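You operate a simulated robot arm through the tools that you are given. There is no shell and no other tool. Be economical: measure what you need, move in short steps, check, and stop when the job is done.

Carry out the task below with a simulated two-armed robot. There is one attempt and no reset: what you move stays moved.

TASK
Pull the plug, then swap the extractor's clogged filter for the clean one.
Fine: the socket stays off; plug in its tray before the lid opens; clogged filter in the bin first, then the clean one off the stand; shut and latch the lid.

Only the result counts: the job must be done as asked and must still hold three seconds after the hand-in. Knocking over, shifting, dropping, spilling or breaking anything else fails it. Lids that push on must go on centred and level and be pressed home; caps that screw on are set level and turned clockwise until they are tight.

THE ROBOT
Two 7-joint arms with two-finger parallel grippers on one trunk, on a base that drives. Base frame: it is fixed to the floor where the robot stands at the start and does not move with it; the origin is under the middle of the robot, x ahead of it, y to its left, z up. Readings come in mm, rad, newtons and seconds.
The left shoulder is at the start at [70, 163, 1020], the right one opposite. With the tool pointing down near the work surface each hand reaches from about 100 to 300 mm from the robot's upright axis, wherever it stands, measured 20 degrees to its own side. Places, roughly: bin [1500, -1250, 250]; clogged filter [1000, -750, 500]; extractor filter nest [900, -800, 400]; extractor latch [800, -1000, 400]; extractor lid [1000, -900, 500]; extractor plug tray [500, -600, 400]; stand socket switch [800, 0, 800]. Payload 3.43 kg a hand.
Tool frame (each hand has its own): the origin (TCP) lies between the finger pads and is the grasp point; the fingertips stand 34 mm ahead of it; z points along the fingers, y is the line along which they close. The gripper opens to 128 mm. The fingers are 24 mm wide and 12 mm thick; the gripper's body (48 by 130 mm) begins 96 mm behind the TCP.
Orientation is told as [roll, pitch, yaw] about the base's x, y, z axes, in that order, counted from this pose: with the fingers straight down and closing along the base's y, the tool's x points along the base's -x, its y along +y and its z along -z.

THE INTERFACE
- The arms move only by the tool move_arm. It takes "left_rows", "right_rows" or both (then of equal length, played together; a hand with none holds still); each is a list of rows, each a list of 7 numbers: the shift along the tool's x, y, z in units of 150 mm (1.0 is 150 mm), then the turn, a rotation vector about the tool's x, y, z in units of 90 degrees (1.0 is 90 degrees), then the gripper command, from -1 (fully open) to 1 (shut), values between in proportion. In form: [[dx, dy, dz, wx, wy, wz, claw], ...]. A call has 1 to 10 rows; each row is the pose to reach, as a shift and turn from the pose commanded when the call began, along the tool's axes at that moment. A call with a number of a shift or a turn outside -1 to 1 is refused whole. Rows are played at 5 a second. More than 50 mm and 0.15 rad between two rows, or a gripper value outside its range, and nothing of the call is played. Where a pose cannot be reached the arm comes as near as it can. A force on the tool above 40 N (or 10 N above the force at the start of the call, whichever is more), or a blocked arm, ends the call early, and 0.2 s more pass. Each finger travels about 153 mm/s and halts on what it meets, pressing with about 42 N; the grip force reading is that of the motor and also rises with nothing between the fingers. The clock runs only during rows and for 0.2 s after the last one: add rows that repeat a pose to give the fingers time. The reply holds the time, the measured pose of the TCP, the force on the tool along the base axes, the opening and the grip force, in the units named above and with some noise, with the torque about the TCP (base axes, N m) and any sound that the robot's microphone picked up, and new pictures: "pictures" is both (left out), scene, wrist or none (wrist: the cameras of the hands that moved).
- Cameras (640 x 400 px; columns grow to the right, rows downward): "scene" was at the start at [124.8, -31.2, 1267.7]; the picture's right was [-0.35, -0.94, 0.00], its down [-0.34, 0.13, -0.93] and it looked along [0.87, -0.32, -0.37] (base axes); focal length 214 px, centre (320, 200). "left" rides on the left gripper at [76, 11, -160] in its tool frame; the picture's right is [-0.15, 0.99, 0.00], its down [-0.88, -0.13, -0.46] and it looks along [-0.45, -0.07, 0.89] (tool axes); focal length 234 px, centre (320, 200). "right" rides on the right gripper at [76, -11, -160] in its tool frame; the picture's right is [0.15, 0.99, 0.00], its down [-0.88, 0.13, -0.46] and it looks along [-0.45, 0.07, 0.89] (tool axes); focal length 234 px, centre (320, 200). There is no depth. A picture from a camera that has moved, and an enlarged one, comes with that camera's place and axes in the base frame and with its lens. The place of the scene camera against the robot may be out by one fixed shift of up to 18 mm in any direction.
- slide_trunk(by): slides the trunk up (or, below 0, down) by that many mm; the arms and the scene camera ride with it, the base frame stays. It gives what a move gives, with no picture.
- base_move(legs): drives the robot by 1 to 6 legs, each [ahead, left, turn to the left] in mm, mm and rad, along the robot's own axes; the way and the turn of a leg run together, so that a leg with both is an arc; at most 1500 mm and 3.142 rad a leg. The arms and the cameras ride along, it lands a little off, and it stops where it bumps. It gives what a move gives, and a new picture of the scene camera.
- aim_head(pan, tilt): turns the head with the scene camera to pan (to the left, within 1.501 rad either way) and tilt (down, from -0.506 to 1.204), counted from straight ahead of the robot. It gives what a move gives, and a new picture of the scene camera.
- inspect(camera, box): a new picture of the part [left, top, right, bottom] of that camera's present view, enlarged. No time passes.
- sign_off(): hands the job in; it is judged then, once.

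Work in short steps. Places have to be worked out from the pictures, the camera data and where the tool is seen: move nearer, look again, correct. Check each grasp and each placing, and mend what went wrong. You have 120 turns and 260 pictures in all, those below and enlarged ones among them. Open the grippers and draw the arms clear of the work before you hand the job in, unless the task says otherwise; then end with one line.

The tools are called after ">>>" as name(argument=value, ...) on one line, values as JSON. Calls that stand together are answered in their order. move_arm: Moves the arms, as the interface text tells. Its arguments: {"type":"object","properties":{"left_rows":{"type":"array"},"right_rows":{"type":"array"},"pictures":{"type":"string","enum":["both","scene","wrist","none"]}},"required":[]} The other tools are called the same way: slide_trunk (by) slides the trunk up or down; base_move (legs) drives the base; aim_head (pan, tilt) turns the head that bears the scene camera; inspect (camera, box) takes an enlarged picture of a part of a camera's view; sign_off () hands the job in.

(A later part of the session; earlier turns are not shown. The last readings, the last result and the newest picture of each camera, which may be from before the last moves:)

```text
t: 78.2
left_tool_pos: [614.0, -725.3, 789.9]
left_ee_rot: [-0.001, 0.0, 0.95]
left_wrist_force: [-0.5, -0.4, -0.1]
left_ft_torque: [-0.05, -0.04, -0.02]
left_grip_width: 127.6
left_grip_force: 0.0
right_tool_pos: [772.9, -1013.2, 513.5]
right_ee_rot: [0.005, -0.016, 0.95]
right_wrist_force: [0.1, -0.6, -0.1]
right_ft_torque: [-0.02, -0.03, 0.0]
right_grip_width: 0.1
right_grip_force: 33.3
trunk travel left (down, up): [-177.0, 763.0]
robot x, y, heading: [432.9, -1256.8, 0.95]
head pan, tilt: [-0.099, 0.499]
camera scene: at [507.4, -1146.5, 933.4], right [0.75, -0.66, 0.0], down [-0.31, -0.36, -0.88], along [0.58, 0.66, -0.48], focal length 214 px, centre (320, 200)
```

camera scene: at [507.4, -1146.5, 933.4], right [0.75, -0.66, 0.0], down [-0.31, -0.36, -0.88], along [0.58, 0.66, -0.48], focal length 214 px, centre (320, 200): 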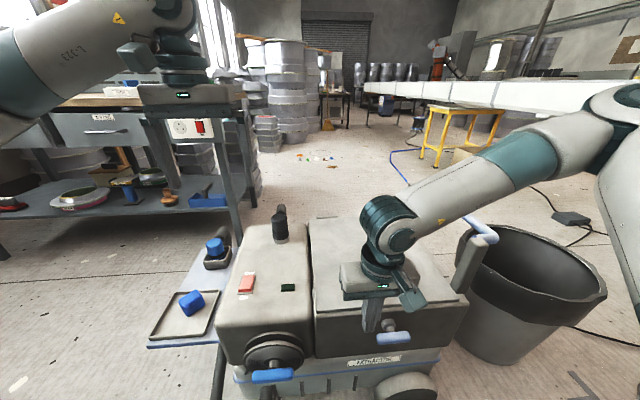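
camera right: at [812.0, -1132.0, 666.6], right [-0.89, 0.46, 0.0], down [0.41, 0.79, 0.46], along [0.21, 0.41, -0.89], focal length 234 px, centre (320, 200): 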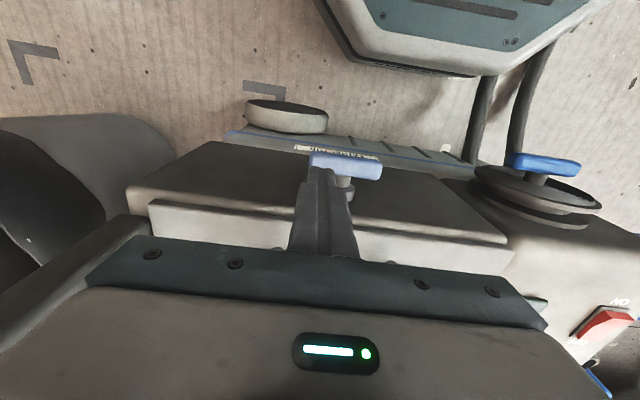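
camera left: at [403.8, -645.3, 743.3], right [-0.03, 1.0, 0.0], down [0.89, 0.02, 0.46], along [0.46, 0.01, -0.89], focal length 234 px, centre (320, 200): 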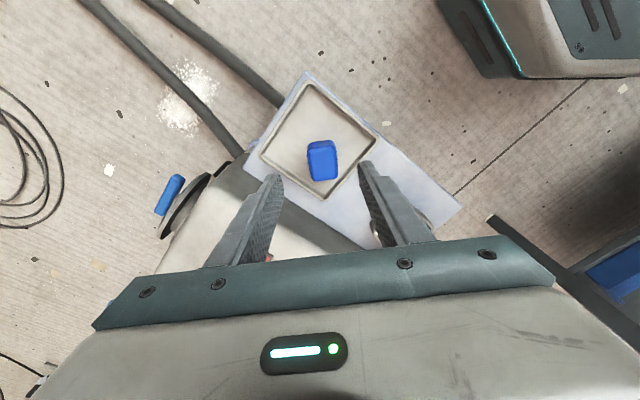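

The hand is 62 mm left of the bar centre; I'll move back right 36 mm and press slowly on the left end.

>>> move_arm(right_rows=[[0, -0.12, 0, 0, 0, 0, 1], [0, -0.24, 0, 0, 0, 0, 1], [0, -0.24, 0.1, 0, 0, 0, 1], [0, -0.24, 0.18, 0, 0, 0, 1], [0, -0.24, 0.23, 0, 0, 0, 1], [0, -0.24, 0.27, 0, 0, 0, 1], [0, -0.24, 0.31, 0, 0, 0, 1], [0, -0.24, 0.35, 0, 0, 0, 1]], pictures="none")

>>> inspect(camera="scene", box=[320, 240, 480, 400])

```text
t: 80.0
left_tool_pos: [615.4, -724.6, 789.7]
left_ee_rot: [0.001, -0.001, 0.951]
left_wrist_force: [-0.1, 0.1, 0.2]
left_ft_torque: [-0.01, -0.01, 0.03]
left_grip_width: 127.9
left_grip_force: 0.1
right_tool_pos: [803.5, -1033.8, 461.0]
right_ee_rot: [0.007, -0.014, 0.95]
right_wrist_force: [-0.5, 2.1, 0.6]
right_ft_torque: [0.05, 0.0, 0.01]
right_grip_width: 0.0
right_grip_force: 33.1
trunk travel left (down, up): [-177.0, 763.0]
robot x, y, heading: [433.4, -1258.9, 0.953]
head pan, tilt: [-0.099, 0.499]
```

```text
2.50 times, centred on (400, 320) of scene
camera zoom: at [508.1, -1146.8, 933.4], right [0.75, -0.66, 0.0], down [-0.32, -0.36, -0.88], along [0.58, 0.66, -0.48], focal length 536 px, centre (120, -100)
```

zoom: 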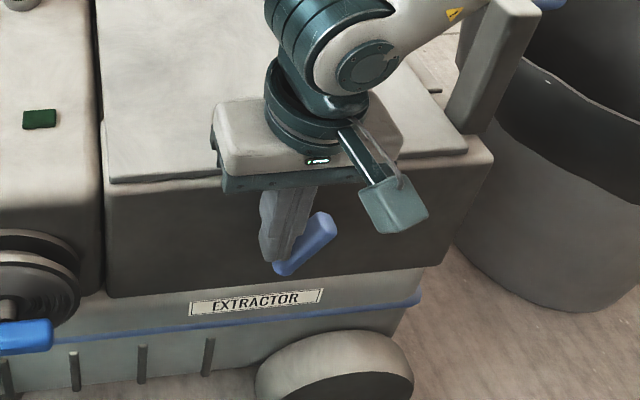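

It turns counter-clockwise. I continue down, then sweep right to bring it to vertical.

>>> move_arm(right_rows=[[0, 0, 0.06, 0, 0, 0, 1], [0, 0, 0.12, 0, 0, 0, 1], [0, -0.03, 0.18, 0, 0, 0, 1], [0, -0.06, 0.2, 0, 0, 0, 1], [0, -0.09, 0.2, 0, 0, 0, 1], [0, -0.12, 0.2, 0, 0, 0, 1]], pictures="none")

>>> inspect(camera="scene", box=[320, 240, 480, 400])

```text
t: 81.5
left_tool_pos: [614.4, -724.7, 790.0]
left_ee_rot: [-0.001, -0.001, 0.95]
left_wrist_force: [-0.6, 0.1, -0.3]
left_ft_torque: [0.02, 0.0, -0.01]
left_grip_width: 128.0
left_grip_force: 0.1
right_tool_pos: [816.7, -1041.5, 430.1]
right_ee_rot: [0.008, -0.017, 0.95]
right_wrist_force: [-9.5, 6.9, 6.5]
right_ft_torque: [-0.25, -0.08, -0.1]
right_grip_width: 0.1
right_grip_force: 33.2
trunk travel left (down, up): [-177.0, 763.0]
robot x, y, heading: [430.0, -1257.0, 0.955]
head pan, tilt: [-0.099, 0.499]
```

```text
2.50 times, centred on (400, 320) of scene
camera zoom: at [507.2, -1146.7, 933.5], right [0.75, -0.66, 0.0], down [-0.31, -0.36, -0.88], along [0.58, 0.66, -0.48], focal length 536 px, centre (120, -100)
```

zoom: 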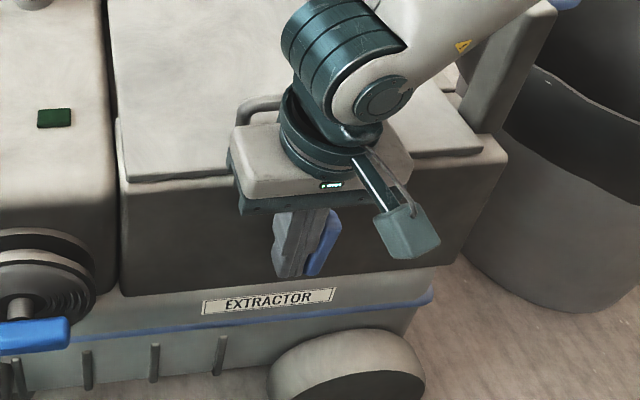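

The bar is nearly vertical (the whole picture shifted, so that's only base sway). I'll push a bit more to the right.

>>> move_arm(right_rows=[[0, -0.05, 0.03, 0, 0, 0, 1], [0, -0.1, 0.03, 0, 0, 0, 1], [0, -0.14, 0.03, 0, 0, 0, 1], [0, -0.14, 0.03, 0, 0, 0, 1]], pictures="none")

>>> inspect(camera="scene", box=[320, 240, 480, 400])

```text
t: 82.5
left_tool_pos: [614.5, -725.5, 789.8]
left_ee_rot: [0.0, 0.0, 0.951]
left_wrist_force: [-0.1, -0.1, -0.2]
left_ft_torque: [0.02, -0.04, -0.02]
left_grip_width: 128.0
left_grip_force: 0.0
right_tool_pos: [834.1, -1055.7, 425.4]
right_ee_rot: [0.008, -0.013, 0.947]
right_wrist_force: [-4.4, 7.2, -2.1]
right_ft_torque: [-0.03, -0.02, -0.03]
right_grip_width: 0.0
right_grip_force: 33.5
trunk travel left (down, up): [-177.0, 763.0]
robot x, y, heading: [431.4, -1257.4, 0.955]
head pan, tilt: [-0.099, 0.499]
```

```text
2.50 times, centred on (400, 320) of scene
camera zoom: at [507.9, -1146.5, 933.3], right [0.75, -0.66, 0.0], down [-0.32, -0.36, -0.88], along [0.58, 0.66, -0.48], focal length 536 px, centre (120, -100)
```

zoom: 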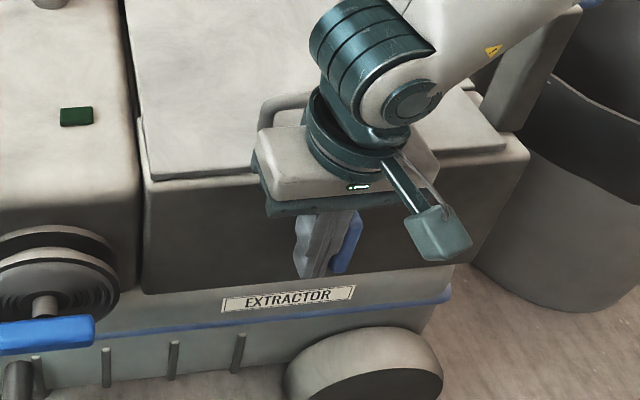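

The picture keeps shifting, so I must find out whether the extractor moved or the robot swayed; I'll take the full view.

>>> inspect(camera="scene", box=[0, 0, 640, 400])

```text
1.00 times, centred on (320, 200) of scene (not enlarged: the box is as wide or as high as the picture)
camera zoom: at [507.9, -1146.5, 933.3], right [0.75, -0.66, 0.0], down [-0.32, -0.36, -0.88], along [0.58, 0.66, -0.48], focal length 214 px, centre (320, 200)
```

zoom: 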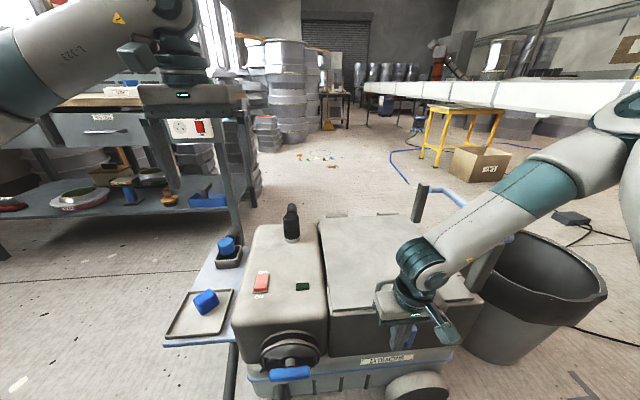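

The extractor itself rolled about 35-40 mm along its long axis from my sideways push. I must avoid sideways pushes. I'll withdraw left and up, then look at the latch.

>>> move_arm(right_rows=[[0, 0.07, 0, 0, 0, 0, 1], [0, 0.07, -0.3, 0, 0, 0, 1], [0, 0.07, -0.6, 0, 0, 0, 1], [0, 0.07, -0.9, 0, 0, 0, 1]], pictures="both")

>>> inspect(camera="scene", box=[320, 240, 480, 400])

>>> inspect(camera="right", box=[230, 80, 430, 220])

```text
t: 83.5
left_tool_pos: [615.1, -725.9, 789.4]
left_ee_rot: [0.0, 0.0, 0.953]
left_wrist_force: [-0.5, 1.0, 0.1]
left_ft_torque: [0.01, -0.01, -0.01]
left_grip_width: 127.9
left_grip_force: 0.1
right_tool_pos: [826.2, -1051.9, 560.0]
right_ee_rot: [0.007, -0.014, 0.952]
right_wrist_force: [-0.4, -0.2, 0.1]
right_ft_torque: [-0.04, 0.0, 0.01]
right_grip_width: 0.0
right_grip_force: 33.0
trunk travel left (down, up): [-177.0, 763.0]
robot x, y, heading: [429.1, -1260.3, 0.951]
head pan, tilt: [-0.099, 0.499]
camera scene: at [507.7, -1147.0, 933.4], right [0.75, -0.66, 0.0], down [-0.31, -0.36, -0.88], along [0.58, 0.66, -0.48], focal length 214 px, centre (320, 200)
camera right: at [791.8, -1122.2, 718.4], right [-0.89, 0.46, 0.0], down [0.4, 0.78, 0.47], along [0.21, 0.42, -0.88], focal length 234 px, centre (320, 200)
```

scene: 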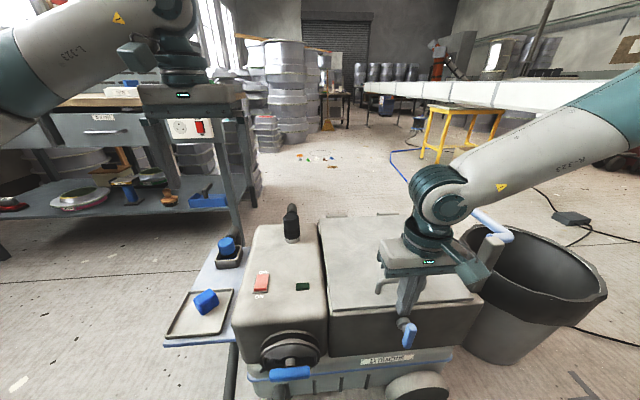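
right: 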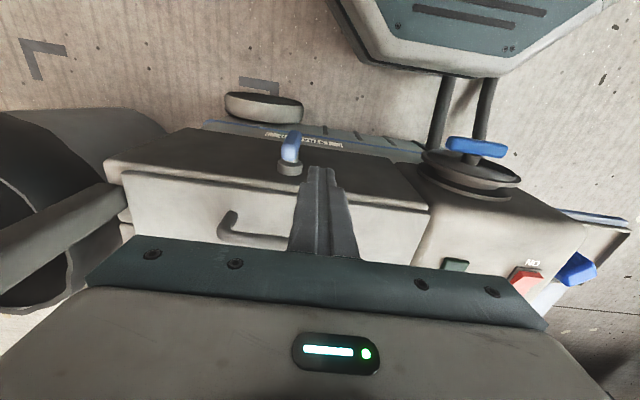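

```text
2.50 times, centred on (400, 320) of scene
camera zoom: at [507.7, -1147.0, 933.4], right [0.75, -0.66, 0.0], down [-0.31, -0.36, -0.88], along [0.58, 0.66, -0.48], focal length 536 px, centre (120, -100)
```

zoom: 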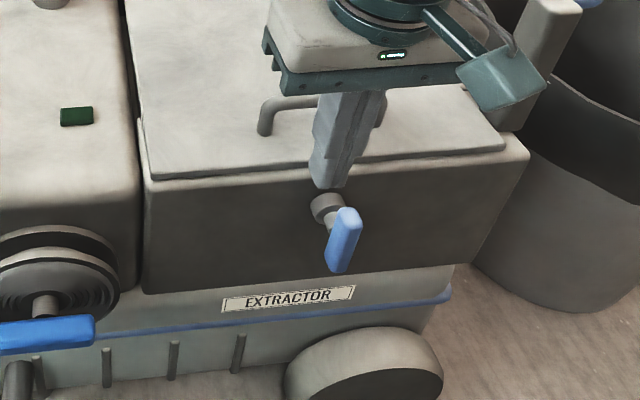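

```text
2.86 times, centred on (330, 150) of right
camera zoom: at [791.8, -1122.2, 718.4], right [-0.89, 0.46, 0.0], down [0.4, 0.78, 0.47], along [0.21, 0.42, -0.88], focal length 669 px, centre (291, 343)
```

zoom: 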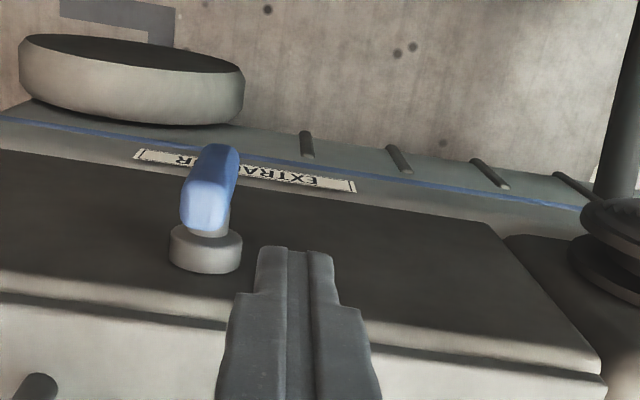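

The latch is now vertical, but the extractor sits about 40 mm along +e (latch now ≈[854, -1075]). I'll gently push it back by the bar/stud at its centre height from the right, first placing the finger beside it.

>>> move_arm(right_rows=[[0, -0.23, 0, 0, 0, 0, 1], [0, -0.46, 0, 0, 0, 0, 1], [0, -0.46, 0.25, 0, 0, 0, 1], [0, -0.46, 0.5, 0, 0, 0, 1], [0, -0.46, 0.7, 0, 0, 0, 1]], pictures="wrist")

>>> inspect(camera="scene", box=[320, 240, 480, 400])

```text
t: 84.7
left_tool_pos: [615.3, -725.4, 788.7]
left_ee_rot: [0.001, -0.002, 0.951]
left_wrist_force: [-0.7, 0.3, 0.6]
left_ft_torque: [0.03, 0.0, -0.01]
left_grip_width: 127.9
left_grip_force: 0.1
right_tool_pos: [881.1, -1090.7, 453.1]
right_ee_rot: [0.007, -0.016, 0.95]
right_wrist_force: [0.2, 0.3, -0.2]
right_ft_torque: [-0.01, -0.01, -0.01]
right_grip_width: 0.0
right_grip_force: 32.8
trunk travel left (down, up): [-177.0, 763.0]
robot x, y, heading: [427.1, -1260.9, 0.948]
head pan, tilt: [-0.099, 0.499]
camera right: at [846.3, -1161.1, 612.2], right [-0.89, 0.46, 0.0], down [0.4, 0.78, 0.47], along [0.21, 0.42, -0.88], focal length 234 px, centre (320, 200)
```

right: 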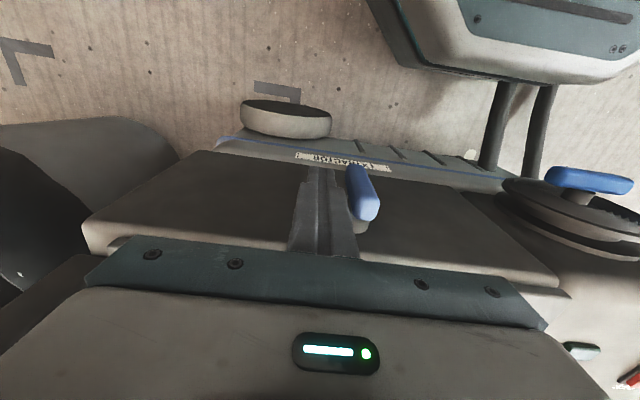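

```text
2.50 times, centred on (400, 320) of scene
camera zoom: at [508.1, -1146.8, 933.4], right [0.75, -0.66, 0.0], down [-0.32, -0.36, -0.88], along [0.58, 0.66, -0.48], focal length 536 px, centre (120, -100)
```

zoom: 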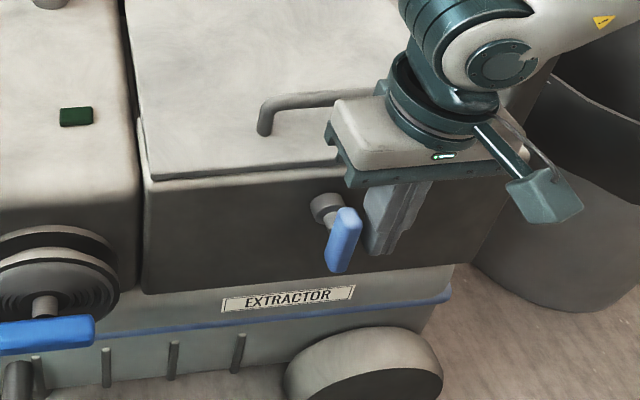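

The finger is right beside the vertical bar. I push left gently about 46 mm.

>>> move_arm(right_rows=[[0, 0.04, 0, 0, 0, 0, 1], [0, 0.08, 0, 0, 0, 0, 1], [0, 0.12, 0, 0, 0, 0, 1], [0, 0.16, 0, 0, 0, 0, 1], [0, 0.2, 0, 0, 0, 0, 1], [0, 0.24, 0, 0, 0, 0, 1], [0, 0.28, 0, 0, 0, 0, 1], [0, 0.31, 0, 0, 0, 0, 1], [0, 0.31, 0, 0, 0, 0, 1]], pictures="scene")

>>> inspect(camera="scene", box=[320, 240, 480, 400])

```text
t: 86.7
left_tool_pos: [614.8, -725.7, 790.4]
left_ee_rot: [0.0, -0.001, 0.952]
left_wrist_force: [0.0, -0.2, 0.8]
left_ft_torque: [-0.03, -0.02, -0.04]
left_grip_width: 127.8
left_grip_force: 0.0
right_tool_pos: [844.6, -1064.7, 455.2]
right_ee_rot: [0.009, -0.013, 0.951]
right_wrist_force: [8.1, -11.6, -6.7]
right_ft_torque: [0.01, 0.04, -0.08]
right_grip_width: 0.0
right_grip_force: 33.1
trunk travel left (down, up): [-177.0, 763.0]
robot x, y, heading: [433.0, -1257.1, 0.952]
head pan, tilt: [-0.099, 0.499]
camera scene: at [508.5, -1147.1, 933.4], right [0.75, -0.66, 0.0], down [-0.32, -0.36, -0.88], along [0.58, 0.66, -0.48], focal length 214 px, centre (320, 200)
```

scene: 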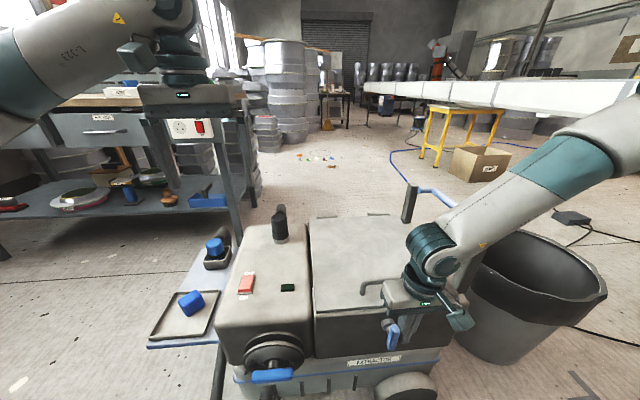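

```text
2.50 times, centred on (400, 320) of scene
camera zoom: at [508.5, -1147.1, 933.4], right [0.75, -0.66, 0.0], down [-0.32, -0.36, -0.88], along [0.58, 0.66, -0.48], focal length 536 px, centre (120, -100)
```

zoom: 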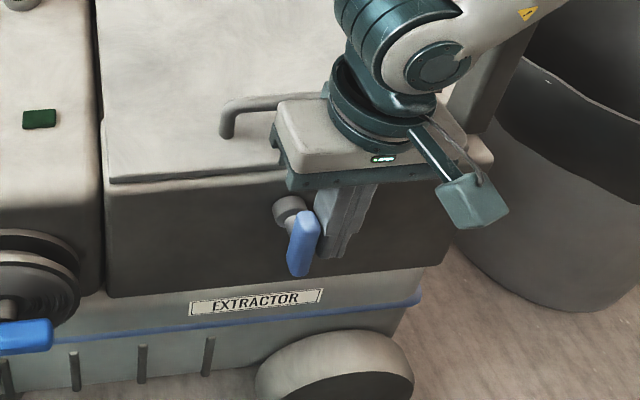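

The extractor is back exactly where it was and the latch is open. I withdraw right and up, then begin turning the hand 90° so its fingers can straddle the lid handle.

>>> move_arm(right_rows=[[0, -0.08, 0, 0, 0, 0, 1], [0, -0.08, -0.3, 0, 0, 0, 1], [0, -0.08, -0.6, 0, 0, 0, 1], [0, -0.08, -0.9, 0, 0, 0.05, 1], [0, -0.08, -1, 0, 0, 0.13, 0.5], [0, -0.08, -1, 0, 0, 0.22, 0], [0, -0.08, -1, 0, 0, 0.31, 0], [0, -0.08, -1, 0, 0, 0.4, 0], [0, -0.08, -1, 0, 0, 0.49, 0]], pictures="none")

>>> move_arm(right_rows=[[0, 0, -0.1, 0, 0, 0.09, 0], [0, 0, -0.2, 0, 0, 0.18, 0], [0, 0, -0.3, 0, 0, 0.27, 0], [0, 0, -0.3, 0, 0, 0.36, 0], [0, 0, -0.3, 0, 0, 0.45, 0], [0, 0, -0.3, 0, 0, 0.51, 0]], pictures="both")

```text
t: 88.7
left_tool_pos: [614.6, -725.2, 789.6]
left_ee_rot: [0.0, -0.001, 0.951]
left_wrist_force: [-0.4, -0.4, 0.3]
left_ft_torque: [-0.01, 0.0, -0.02]
left_grip_width: 128.0
left_grip_force: 0.0
right_tool_pos: [852.3, -1072.4, 605.2]
right_ee_rot: [0.016, -0.008, 0.178]
right_wrist_force: [-1.1, 0.2, 0.8]
right_ft_torque: [0.0, -0.02, 0.01]
right_grip_width: 64.1
right_grip_force: 0.1
trunk travel left (down, up): [-177.0, 763.0]
robot x, y, heading: [425.8, -1258.5, 0.954]
head pan, tilt: [-0.099, 0.499]
```

```text
t: 90.0
left_tool_pos: [614.0, -725.1, 789.4]
left_ee_rot: [0.0, -0.001, 0.953]
left_wrist_force: [-0.2, 0.1, -0.5]
left_ft_torque: [-0.01, -0.02, 0.01]
left_grip_width: 128.0
left_grip_force: 0.1
right_tool_pos: [852.1, -1072.6, 651.0]
right_ee_rot: [0.015, 0.007, -0.623]
right_wrist_force: [0.0, 0.1, -0.2]
right_ft_torque: [-0.01, 0.03, 0.0]
right_grip_width: 64.1
right_grip_force: 0.1
trunk travel left (down, up): [-177.0, 763.0]
robot x, y, heading: [437.0, -1259.0, 0.95]
head pan, tilt: [-0.099, 0.499]
camera scene: at [507.8, -1146.8, 933.4], right [0.75, -0.66, 0.0], down [-0.32, -0.36, -0.88], along [0.58, 0.66, -0.48], focal length 214 px, centre (320, 200)
camera right: at [784.6, -1039.5, 810.4], right [0.46, 0.89, 0.02], down [0.79, -0.42, 0.45], along [0.41, -0.19, -0.89], focal length 234 px, centre (320, 200)
```

scene: 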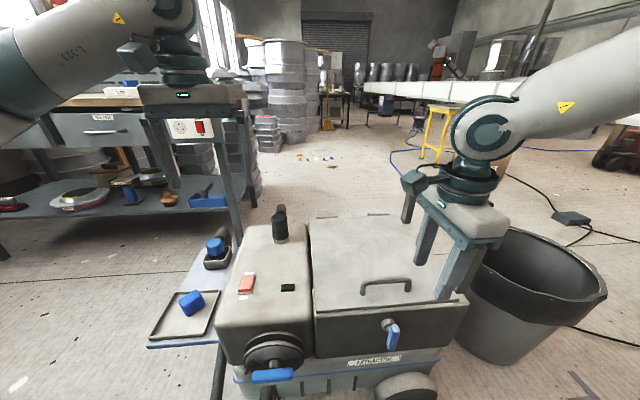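
right: 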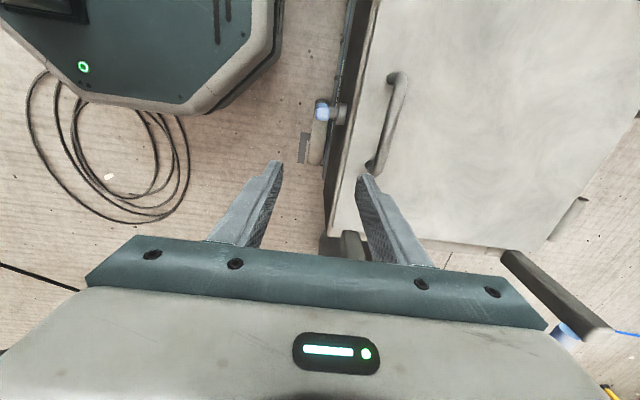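

The hand is now aligned across the handle, whose centre I put at about [864, -985, 524]. I move over it.

>>> move_arm(right_rows=[[0.1, 0.17, 0, 0, 0, 0, 0], [0.19, 0.34, 0, 0, 0, 0, 0], [0.275, 0.52, 0.1, 0, 0, 0, 0], [0.275, 0.52, 0.3, 0, 0, 0, 0], [0.275, 0.52, 0.3, 0, 0, 0, 0]], pictures="wrist")

>>> inspect(camera="scene", box=[300, 170, 460, 310])

```text
t: 91.2
left_tool_pos: [614.3, -725.2, 790.2]
left_ee_rot: [-0.001, 0.0, 0.951]
left_wrist_force: [-0.3, 0.1, 0.3]
left_ft_torque: [0.0, 0.01, 0.0]
left_grip_width: 128.2
left_grip_force: 0.0
right_tool_pos: [864.3, -984.6, 605.9]
right_ee_rot: [0.016, 0.007, -0.62]
right_wrist_force: [-1.1, -1.0, 0.0]
right_ft_torque: [0.0, 0.02, 0.0]
right_grip_width: 64.0
right_grip_force: 0.0
trunk travel left (down, up): [-177.0, 763.0]
robot x, y, heading: [433.7, -1253.4, 0.95]
head pan, tilt: [-0.099, 0.499]
camera right: at [796.5, -951.9, 766.5], right [0.46, 0.89, 0.02], down [0.79, -0.41, 0.45], along [0.41, -0.19, -0.89], focal length 234 px, centre (320, 200)
```

right: 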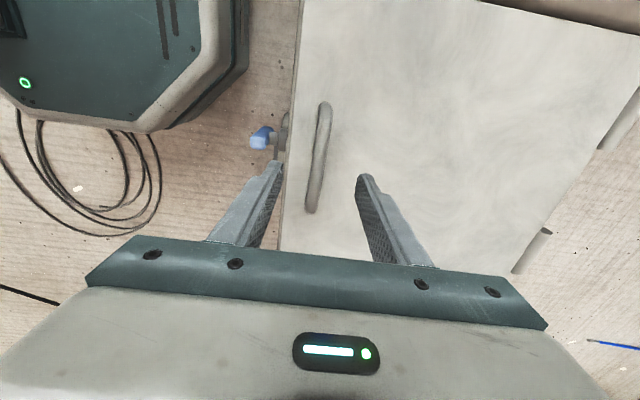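

```text
2.86 times, centred on (380, 240) of scene
camera zoom: at [507.9, -1146.9, 933.4], right [0.75, -0.66, 0.0], down [-0.32, -0.36, -0.88], along [0.58, 0.66, -0.48], focal length 613 px, centre (149, 86)
```

zoom: 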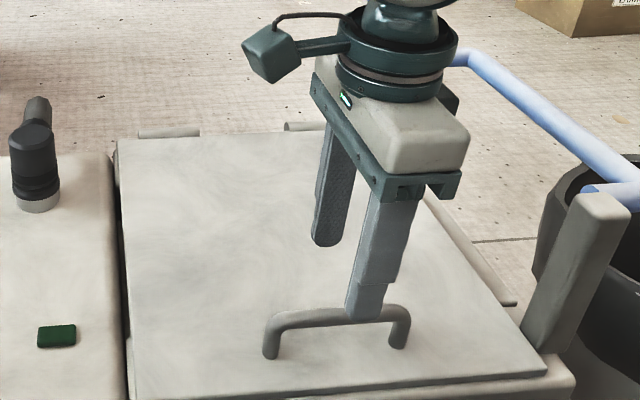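

Handle confirmed at about [863, -982, 524], centred between the fingers. I lower 60 mm and close.

>>> move_arm(right_rows=[[0, 0.01, 0.15, 0, 0, 0, 0], [0, 0.01, 0.3, 0, 0, 0, 0], [0, 0.01, 0.4, 0, 0, 0, 0], [0, 0.01, 0.4, 0, 0, 0, 0.4], [0, 0.01, 0.4, 0, 0, 0, 0.8], [0, 0.01, 0.4, 0, 0, 0, 1], [0, 0.01, 0.4, 0, 0, 0, 1]], pictures="wrist")

>>> inspect(camera="scene", box=[300, 190, 460, 330])

```text
t: 92.8
left_tool_pos: [613.6, -726.5, 791.2]
left_ee_rot: [0.001, -0.001, 0.951]
left_wrist_force: [0.5, 0.2, -0.3]
left_ft_torque: [0.01, 0.02, 0.01]
left_grip_width: 128.3
left_grip_force: 0.1
right_tool_pos: [864.9, -986.1, 545.7]
right_ee_rot: [0.013, 0.006, -0.62]
right_wrist_force: [-20.1, -21.9, 1.4]
right_ft_torque: [-0.52, 0.49, -0.67]
right_grip_width: 13.6
right_grip_force: 45.5
trunk travel left (down, up): [-177.0, 763.0]
robot x, y, heading: [430.5, -1259.4, 0.951]
head pan, tilt: [-0.099, 0.499]
camera right: at [796.8, -952.5, 706.0], right [0.46, 0.89, 0.01], down [0.79, -0.41, 0.45], along [0.41, -0.2, -0.89], focal length 234 px, centre (320, 200)
```

right: 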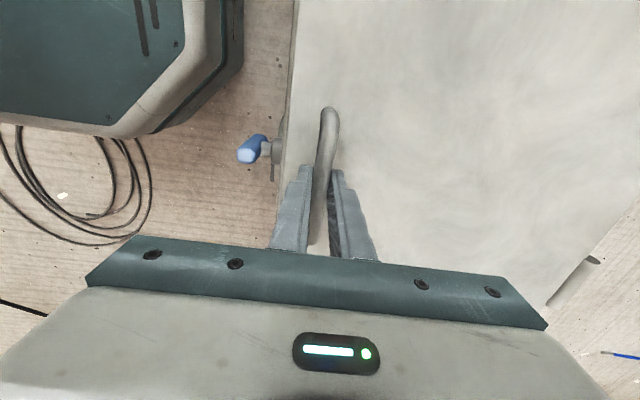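

```text
2.86 times, centred on (380, 260) of scene
camera zoom: at [506.6, -1148.3, 933.7], right [0.75, -0.66, 0.0], down [-0.31, -0.36, -0.88], along [0.58, 0.66, -0.48], focal length 613 px, centre (149, 29)
```

zoom: 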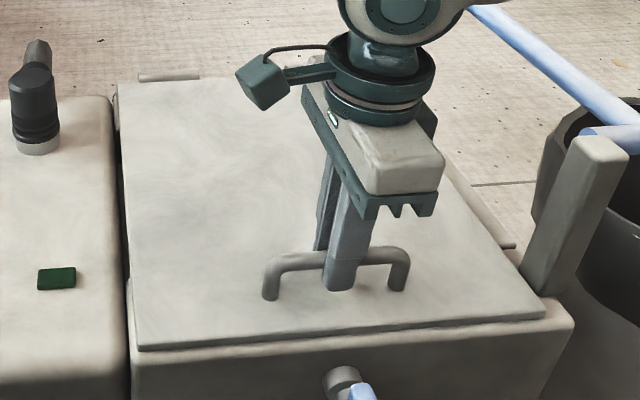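

The handle is gripped (13.6 mm), with some sideways load. I'll relax 4 mm toward the robot, then lift along the lid's arc (hinge at the far side, radius ≈330 mm) to about 24°.

>>> move_arm(right_rows=[[0, -0.025, 0, 0, 0, 0, 1], [0, -0.025, 0, 0, 0, 0, 1], [0, -0.004, -0.152, 0, 0, 0, 1], [0, 0.028, -0.302, 0, 0, 0, 1], [0, 0.07, -0.45, 0, 0, 0, 1], [0, 0.122, -0.595, 0, 0, 0, 1], [0, 0.184, -0.735, 0, 0, 0, 1], [0, 0.256, -0.871, 0, 0, 0, 1]], pictures="both")

```text
t: 94.7
left_tool_pos: [617.2, -724.0, 788.0]
left_ee_rot: [-0.001, 0.002, 0.951]
left_wrist_force: [-0.9, 0.4, 1.1]
left_ft_torque: [0.02, -0.03, -0.01]
left_grip_width: 128.0
left_grip_force: 0.0
right_tool_pos: [888.8, -952.6, 677.6]
right_ee_rot: [0.015, 0.008, -0.621]
right_wrist_force: [17.3, 12.5, -12.5]
right_ft_torque: [-0.06, -0.77, -1.03]
right_grip_width: 13.7
right_grip_force: 44.9
trunk travel left (down, up): [-177.0, 763.0]
robot x, y, heading: [431.2, -1255.9, 0.954]
head pan, tilt: [-0.099, 0.499]
camera scene: at [510.0, -1145.2, 932.8], right [0.75, -0.66, 0.0], down [-0.32, -0.36, -0.88], along [0.58, 0.66, -0.48], focal length 214 px, centre (320, 200)
camera right: at [821.1, -919.5, 837.1], right [0.46, 0.89, 0.02], down [0.79, -0.41, 0.45], along [0.41, -0.19, -0.89], focal length 234 px, centre (320, 200)
```

scene: 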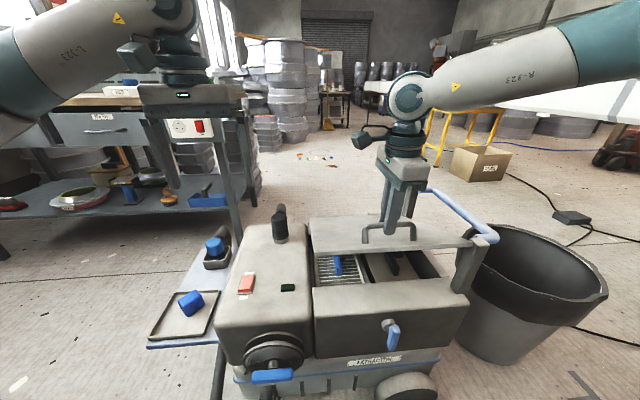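
right: 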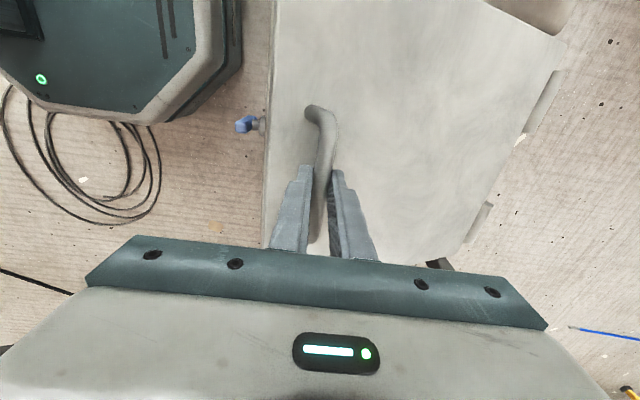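

The lid is opening and the clogged filter with its blue handle shows inside. I continue along the arc to about 48°.

>>> move_arm(right_rows=[[0, 0.09, -0.1, 0, 0, 0, 1], [0, 0.152, -0.193, 0, 0, 0, 1], [0, 0.303, -0.373, 0, 0, 0, 1], [0, 0.472, -0.536, 0, 0, 0, 1], [0, 0.657, -0.68, 0, 0, 0, 1]], pictures="both")

```text
t: 95.8
left_tool_pos: [612.9, -723.9, 788.5]
left_ee_rot: [-0.003, -0.001, 0.952]
left_wrist_force: [0.6, -1.5, -0.1]
left_ft_torque: [0.0, 0.03, -0.01]
left_grip_width: 128.0
left_grip_force: 0.1
right_tool_pos: [948.8, -886.4, 778.4]
right_ee_rot: [0.017, 0.007, -0.619]
right_wrist_force: [-7.4, 6.2, 0.9]
right_ft_torque: [0.19, 0.17, -0.94]
right_grip_width: 13.7
right_grip_force: 45.5
right hand out of reach, approached as far as the arm can: row 5
trunk travel left (down, up): [-177.0, 763.0]
robot x, y, heading: [431.6, -1257.5, 0.952]
head pan, tilt: [-0.099, 0.499]
camera scene: at [506.6, -1145.7, 933.3], right [0.75, -0.66, 0.0], down [-0.31, -0.36, -0.88], along [0.58, 0.66, -0.48], focal length 214 px, centre (320, 200)
camera right: at [881.1, -854.8, 938.8], right [0.46, 0.89, 0.02], down [0.79, -0.41, 0.45], along [0.41, -0.19, -0.89], focal length 234 px, centre (320, 200)
```

scene: 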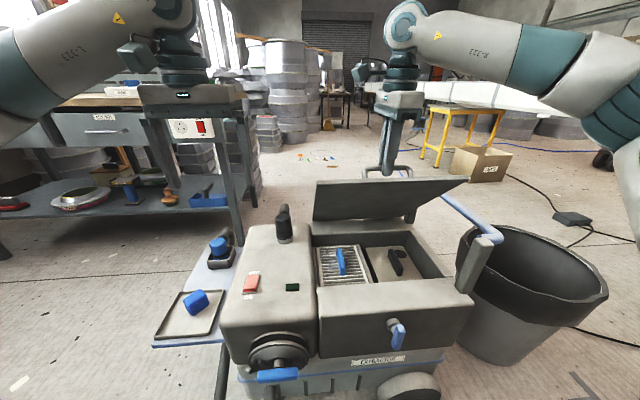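
right: 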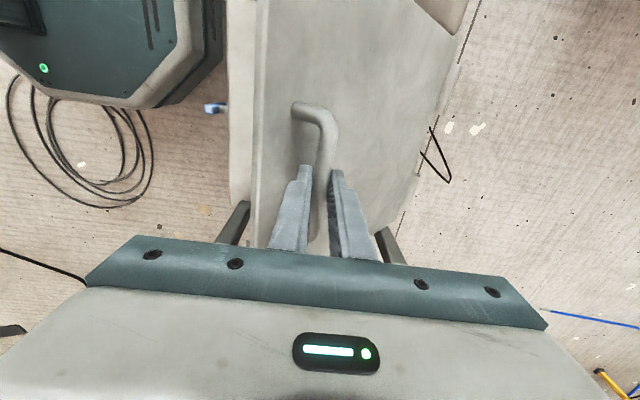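

The lid is near 50° and exerts almost no load on the hand, which suggests a hinge that holds. I'll open the fingers slightly and check that it stays.

>>> move_arm(right_rows=[[0, 0, 0, 0, 0, 0, 0.75], [0, 0, 0, 0, 0, 0, 0.7], [0, 0, 0, 0, 0, 0, 0.7], [0, 0, 0, 0, 0, 0, 0.7]], pictures="scene")

```text
t: 96.8
left_tool_pos: [615.0, -725.5, 789.9]
left_ee_rot: [-0.001, 0.0, 0.951]
left_wrist_force: [-1.0, -0.2, 0.4]
left_ft_torque: [-0.01, -0.01, 0.03]
left_grip_width: 128.0
left_grip_force: 0.0
right_tool_pos: [950.9, -890.9, 780.6]
right_ee_rot: [0.016, 0.007, -0.622]
right_wrist_force: [0.1, 0.8, -0.8]
right_ft_torque: [0.02, 0.02, 0.03]
right_grip_width: 19.3
right_grip_force: 0.0
trunk travel left (down, up): [-177.0, 763.0]
robot x, y, heading: [431.6, -1257.7, 0.956]
head pan, tilt: [-0.099, 0.499]
camera scene: at [507.9, -1146.8, 933.4], right [0.75, -0.66, 0.0], down [-0.32, -0.36, -0.88], along [0.58, 0.66, -0.48], focal length 214 px, centre (320, 200)
```

scene: 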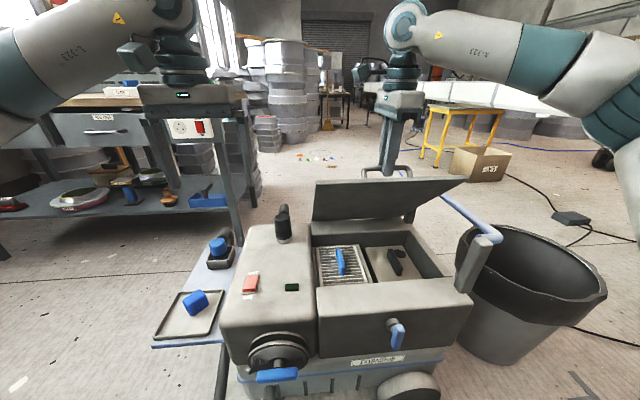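

The lid stays where it is by itself. I'll lift the right hand off the bar, then back toward the robot so I can push the lid farther from its inner side.

>>> move_arm(right_rows=[[0, 0, -0.25, 0, 0, 0, 0.7], [0, 0, -0.5, 0, 0, 0, 0.7], [0, 0, -0.75, 0, 0, 0, 0.7], [0, 0, -0.95, 0, 0, 0, 0.7]], pictures="none")

>>> move_arm(right_rows=[[0, -0.3, 0, 0, 0, 0, 1], [0, -0.6, 0, 0, 0, 0, 1], [0, -0.9, 0, 0, 0, 0, 1], [0, -1, 0, 0, 0, 0, 1]], pictures="none")

>>> base_move(legs=[[80, 0, 0]])

```text
t: 97.8
left_tool_pos: [615.3, -726.7, 790.4]
left_ee_rot: [0.0, -0.003, 0.951]
left_wrist_force: [-0.7, -0.2, -0.8]
left_ft_torque: [0.03, -0.04, 0.0]
left_grip_width: 128.1
left_grip_force: 0.1
right_tool_pos: [956.1, -944.5, 888.7]
right_ee_rot: [0.019, 0.007, -0.621]
right_wrist_force: [0.1, 0.1, 0.2]
right_ft_torque: [0.05, -0.02, -0.02]
right_grip_width: 19.2
right_grip_force: 0.0
right hand out of reach, approached as far as the arm can: row 1, 2, 3, 4
trunk travel left (down, up): [-177.0, 763.0]
robot x, y, heading: [434.5, -1258.6, 0.958]
head pan, tilt: [-0.099, 0.499]
```

```text
t: 98.8
left_tool_pos: [614.2, -725.4, 789.8]
left_ee_rot: [-0.001, 0.001, 0.951]
left_wrist_force: [-0.2, 0.1, -0.4]
left_ft_torque: [0.01, -0.02, 0.02]
left_grip_width: 128.0
left_grip_force: 0.1
right_tool_pos: [869.6, -1064.5, 885.3]
right_ee_rot: [0.014, 0.008, -0.622]
right_wrist_force: [0.0, -0.5, -0.8]
right_ft_torque: [-0.01, -0.02, -0.02]
right_grip_width: 0.2
right_grip_force: 32.4
trunk travel left (down, up): [-177.0, 763.0]
robot x, y, heading: [431.7, -1256.8, 0.956]
head pan, tilt: [-0.099, 0.499]
```

```text
t: 99.9
left_tool_pos: [662.0, -658.9, 788.3]
left_ee_rot: [0.001, 0.002, 0.951]
left_wrist_force: [0.1, 0.4, -0.6]
left_ft_torque: [-0.03, 0.02, 0.01]
left_grip_width: 128.0
left_grip_force: 0.2
right_tool_pos: [916.1, -999.0, 885.0]
right_ee_rot: [0.013, 0.008, -0.621]
right_wrist_force: [-0.4, 1.0, 0.2]
right_ft_torque: [-0.06, 0.02, 0.05]
right_grip_width: 0.0
right_grip_force: 32.9
trunk travel left (down, up): [-177.0, 763.0]
robot x, y, heading: [477.3, -1191.7, 0.957]
head pan, tilt: [-0.099, 0.499]
camera scene: at [555.1, -1080.5, 933.2], right [0.75, -0.66, 0.0], down [-0.32, -0.36, -0.88], along [0.58, 0.66, -0.48], focal length 214 px, centre (320, 200)
```

scene: 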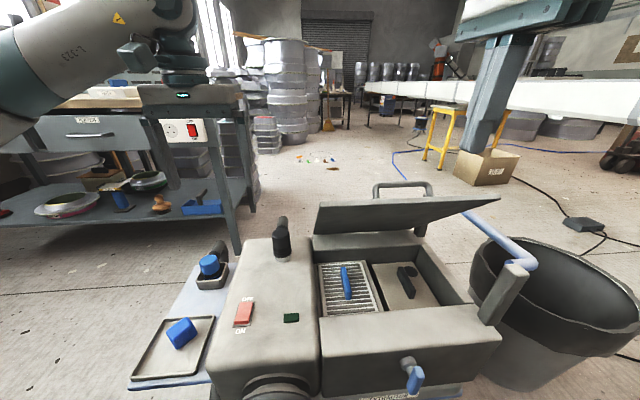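

Now I back off 50 mm, lower the closed hand to z≈700, and then push forward against the lid's inner side.

>>> move_arm(right_rows=[[0, -0.3, 0, 0, 0, 0, 1], [0, -0.4, 0.2, 0, 0, 0, 1], [0, -0.4, 0.5, 0, 0, 0, 1], [0, -0.4, 0.8, 0, 0, 0, 1], [0, -0.4, 1, 0, 0, 0, 1]], pictures="none")

>>> move_arm(right_rows=[[0, 0, 0.2, 0, 0, 0, 1], [0, 0.25, 0.2, 0, 0, 0, 1], [0, 0.45, 0.2, 0, 0, 0, 1], [0, 0.6, 0.2, 0, 0, 0, 1], [0, 0.75, 0.2, 0, 0, 0, 1], [0, 0.9, 0.2, 0, 0, 0, 1]], pictures="scene")

```text
t: 101.1
left_tool_pos: [662.2, -660.3, 788.1]
left_ee_rot: [-0.001, 0.001, 0.95]
left_wrist_force: [-0.2, 0.2, 0.7]
left_ft_torque: [-0.04, -0.01, 0.0]
left_grip_width: 128.1
left_grip_force: 0.1
right_tool_pos: [879.8, -1043.4, 733.4]
right_ee_rot: [0.015, 0.007, -0.622]
right_wrist_force: [0.6, 0.2, 0.1]
right_ft_torque: [0.02, 0.02, -0.03]
right_grip_width: 0.1
right_grip_force: 32.9
trunk travel left (down, up): [-177.0, 763.0]
robot x, y, heading: [477.8, -1193.5, 0.95]
head pan, tilt: [-0.099, 0.499]
```

```text
t: 102.5
left_tool_pos: [662.4, -659.7, 789.9]
left_ee_rot: [-0.001, 0.001, 0.95]
left_wrist_force: [0.5, 0.5, -0.3]
left_ft_torque: [-0.01, 0.02, 0.01]
left_grip_width: 128.3
left_grip_force: 0.0
right_tool_pos: [962.1, -935.3, 704.8]
right_ee_rot: [0.015, 0.006, -0.621]
right_wrist_force: [-0.1, -0.3, -0.2]
right_ft_torque: [0.01, -0.01, 0.0]
right_grip_width: 0.0
right_grip_force: 33.0
trunk travel left (down, up): [-177.0, 763.0]
robot x, y, heading: [477.6, -1194.1, 0.954]
head pan, tilt: [-0.099, 0.499]
camera scene: at [554.6, -1081.1, 933.4], right [0.75, -0.66, 0.0], down [-0.32, -0.36, -0.88], along [0.58, 0.66, -0.48], focal length 214 px, centre (320, 200)
```

scene: 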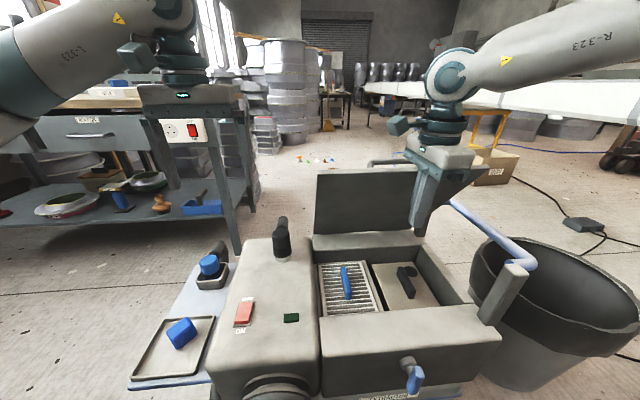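

The lid opens further with no load. I push on.

>>> move_arm(right_rows=[[0, 0.2, 0, 0, 0, 0, 1], [0, 0.4, 0, 0, 0, 0, 1], [0, 0.6, 0, 0, 0, 0, 1], [0, 0.8, 0, 0, 0, 0, 1], [0, 1, 0, 0, 0, 0, 1]], pictures="scene")

```text
t: 102.9
left_tool_pos: [660.3, -660.6, 789.7]
left_ee_rot: [0.0, -0.003, 0.95]
left_wrist_force: [0.1, -0.4, 0.4]
left_ft_torque: [0.01, -0.03, 0.0]
left_grip_width: 127.9
left_grip_force: 0.2
right_tool_pos: [972.3, -918.3, 710.3]
right_ee_rot: [0.025, 0.008, -0.619]
right_wrist_force: [-3.4, -6.0, 12.9]
right_ft_torque: [0.72, -0.71, -0.12]
right_grip_width: 0.0
right_grip_force: 32.8
trunk travel left (down, up): [-177.0, 763.0]
robot x, y, heading: [477.5, -1190.2, 0.952]
head pan, tilt: [-0.099, 0.499]
stopped in row 1 (right hand): the force on the tool passed its limit at 47 N (the readings are from after the stop); the commanded pose is now the measured one
camera scene: at [553.6, -1082.4, 933.9], right [0.75, -0.66, 0.0], down [-0.31, -0.36, -0.88], along [0.58, 0.66, -0.48], focal length 214 px, centre (320, 200)
```

scene: 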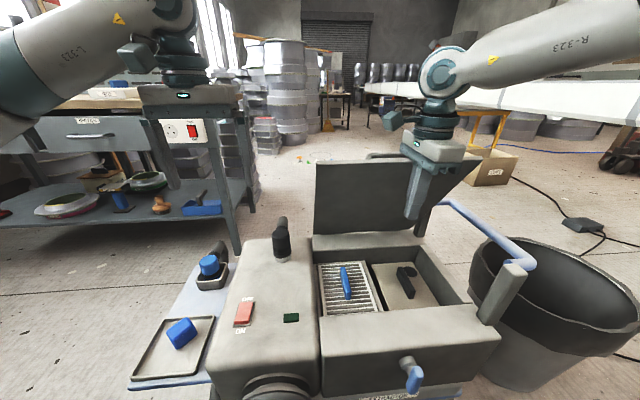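

The lid's edge caught beneath the gripper body (upward force). I'll back 25 mm, lower 90 mm so the body's front face pushes it, and go on.

>>> move_arm(right_rows=[[0, -0.17, 0, 0, 0, 0, 1], [0, -0.35, 0, 0, 0, 0, 1], [0, -0.35, 0.25, 0, 0, 0, 1], [0, -0.35, 0.5, 0, 0, 0, 1], [0, -0.35, 0.6, 0, 0, 0, 1], [0, -0.15, 0.6, 0, 0, 0, 1], [0, 0.05, 0.6, 0, 0, 0, 1], [0, 0.2, 0.6, 0, 0, 0, 1], [0, 0.35, 0.6, 0, 0, 0, 1]], pictures="scene")

```text
t: 103.6
left_tool_pos: [662.6, -659.8, 789.5]
left_ee_rot: [0.002, -0.001, 0.952]
left_wrist_force: [0.7, 0.1, -0.4]
left_ft_torque: [-0.05, 0.02, 0.0]
left_grip_width: 128.0
left_grip_force: 0.2
right_tool_pos: [942.6, -961.2, 700.2]
right_ee_rot: [0.034, 0.006, -0.625]
right_wrist_force: [-2.8, -8.1, 12.1]
right_ft_torque: [1.27, -0.98, -0.4]
right_grip_width: 0.0
right_grip_force: 33.0
trunk travel left (down, up): [-177.0, 763.0]
robot x, y, heading: [478.5, -1193.0, 0.954]
head pan, tilt: [-0.099, 0.499]
stopped in row 3 (right hand): the force on the tool passed its limit at 56 N (the readings are from after the stop); the commanded pose is now the measured one
camera scene: at [554.0, -1082.1, 933.8], right [0.75, -0.66, 0.0], down [-0.31, -0.36, -0.88], along [0.58, 0.66, -0.48], focal length 214 px, centre (320, 200)
```

scene: 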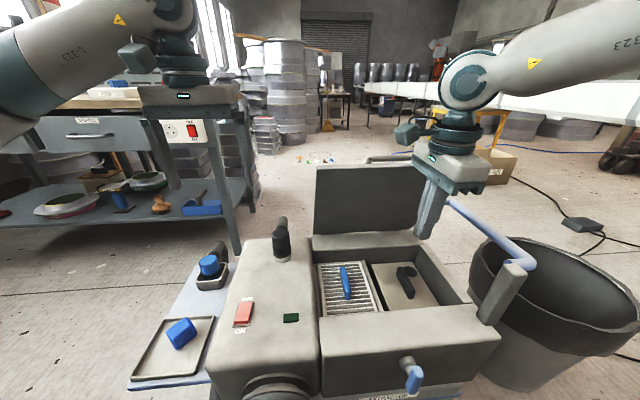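

I need a closer look at what is touching.

>>> inspect(camera="scene", box=[300, 110, 540, 290])

>>> inspect(camera="right", box=[0, 0, 640, 400])

```text
2.22 times, centred on (420, 200) of scene
camera zoom: at [554.0, -1082.1, 933.8], right [0.75, -0.66, 0.0], down [-0.31, -0.36, -0.88], along [0.58, 0.66, -0.48], focal length 477 px, centre (98, 200)
```

zoom: 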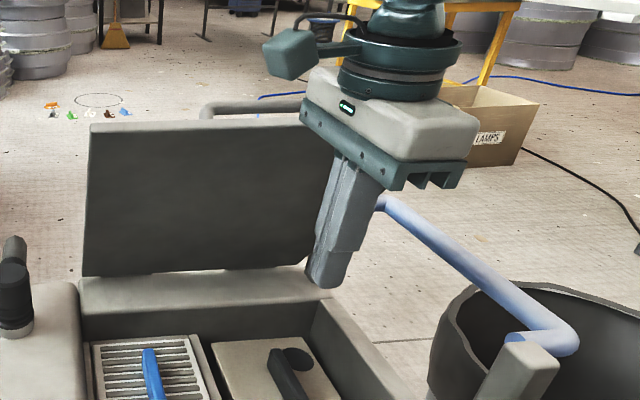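

```text
1.00 times, centred on (320, 200) of right (not enlarged: the box is as wide or as high as the picture)
camera zoom: at [873.4, -930.8, 859.6], right [0.46, 0.89, 0.03], down [0.78, -0.42, 0.45], along [0.42, -0.18, -0.89], focal length 234 px, centre (320, 200)
```

zoom: 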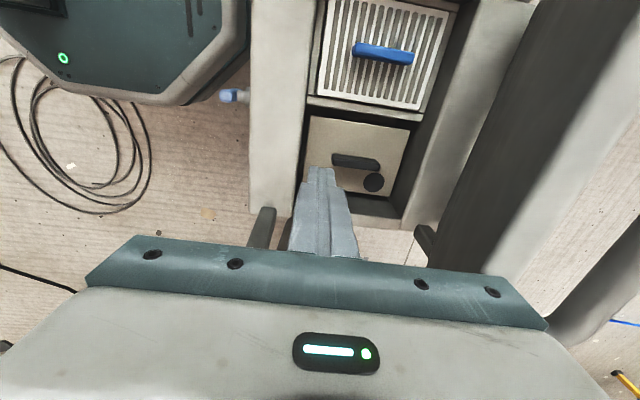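

The lid's top edge is caught under the gripper body. I'll back 85 mm, lower 55 mm, then push forward with the body's face.

>>> move_arm(right_rows=[[0, -0.28, 0, 0, 0, 0, 1], [0, -0.57, 0, 0, 0, 0, 1], [0, -0.57, 0.2, 0, 0, 0, 1], [0, -0.57, 0.37, 0, 0, 0, 1], [0, -0.3, 0.37, 0, 0, 0, 1], [0, -0.05, 0.37, 0, 0, 0, 1], [0, 0.15, 0.37, 0, 0, 0, 1], [0, 0.35, 0.37, 0, 0, 0, 1], [0, 0.55, 0.37, 0, 0, 0, 1], [0, 0.75, 0.37, 0, 0, 0, 1]], pictures="both")

```text
t: 105.8
left_tool_pos: [662.6, -659.9, 788.9]
left_ee_rot: [0.0, 0.002, 0.949]
left_wrist_force: [-0.6, 0.2, -0.7]
left_ft_torque: [0.0, 0.0, -0.02]
left_grip_width: 127.7
left_grip_force: 0.0
right_tool_pos: [1010.1, -867.3, 642.7]
right_ee_rot: [0.029, 0.004, -0.625]
right_wrist_force: [-0.4, 0.2, 0.3]
right_ft_torque: [0.03, 0.01, -0.02]
right_grip_width: 0.0
right_grip_force: 32.8
trunk travel left (down, up): [-177.0, 763.0]
robot x, y, heading: [477.2, -1190.4, 0.953]
head pan, tilt: [-0.099, 0.499]
camera scene: at [555.2, -1081.0, 933.3], right [0.75, -0.66, 0.0], down [-0.32, -0.36, -0.88], along [0.58, 0.66, -0.48], focal length 214 px, centre (320, 200)
camera right: at [941.6, -836.3, 802.9], right [0.46, 0.89, 0.03], down [0.79, -0.42, 0.45], along [0.41, -0.19, -0.89], focal length 234 px, centre (320, 200)
```

scene: 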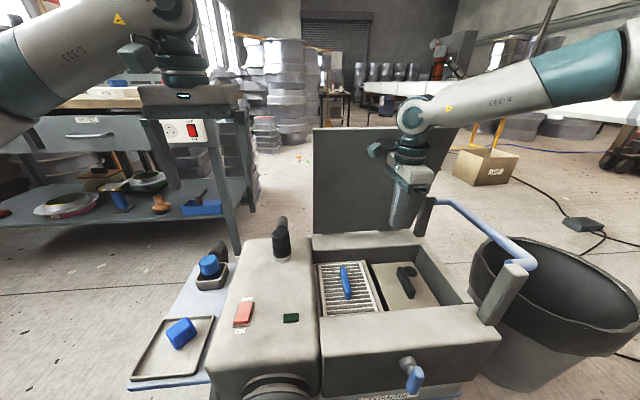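
right: 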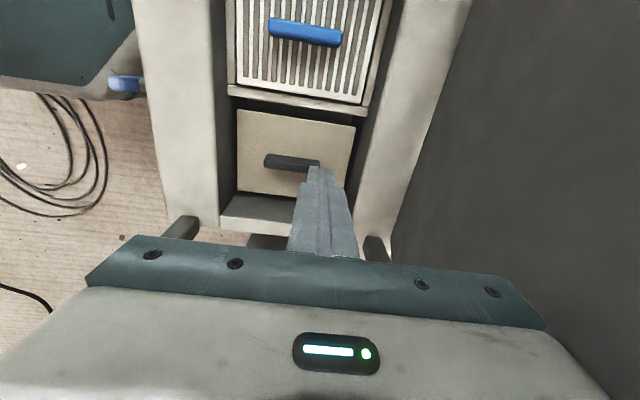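

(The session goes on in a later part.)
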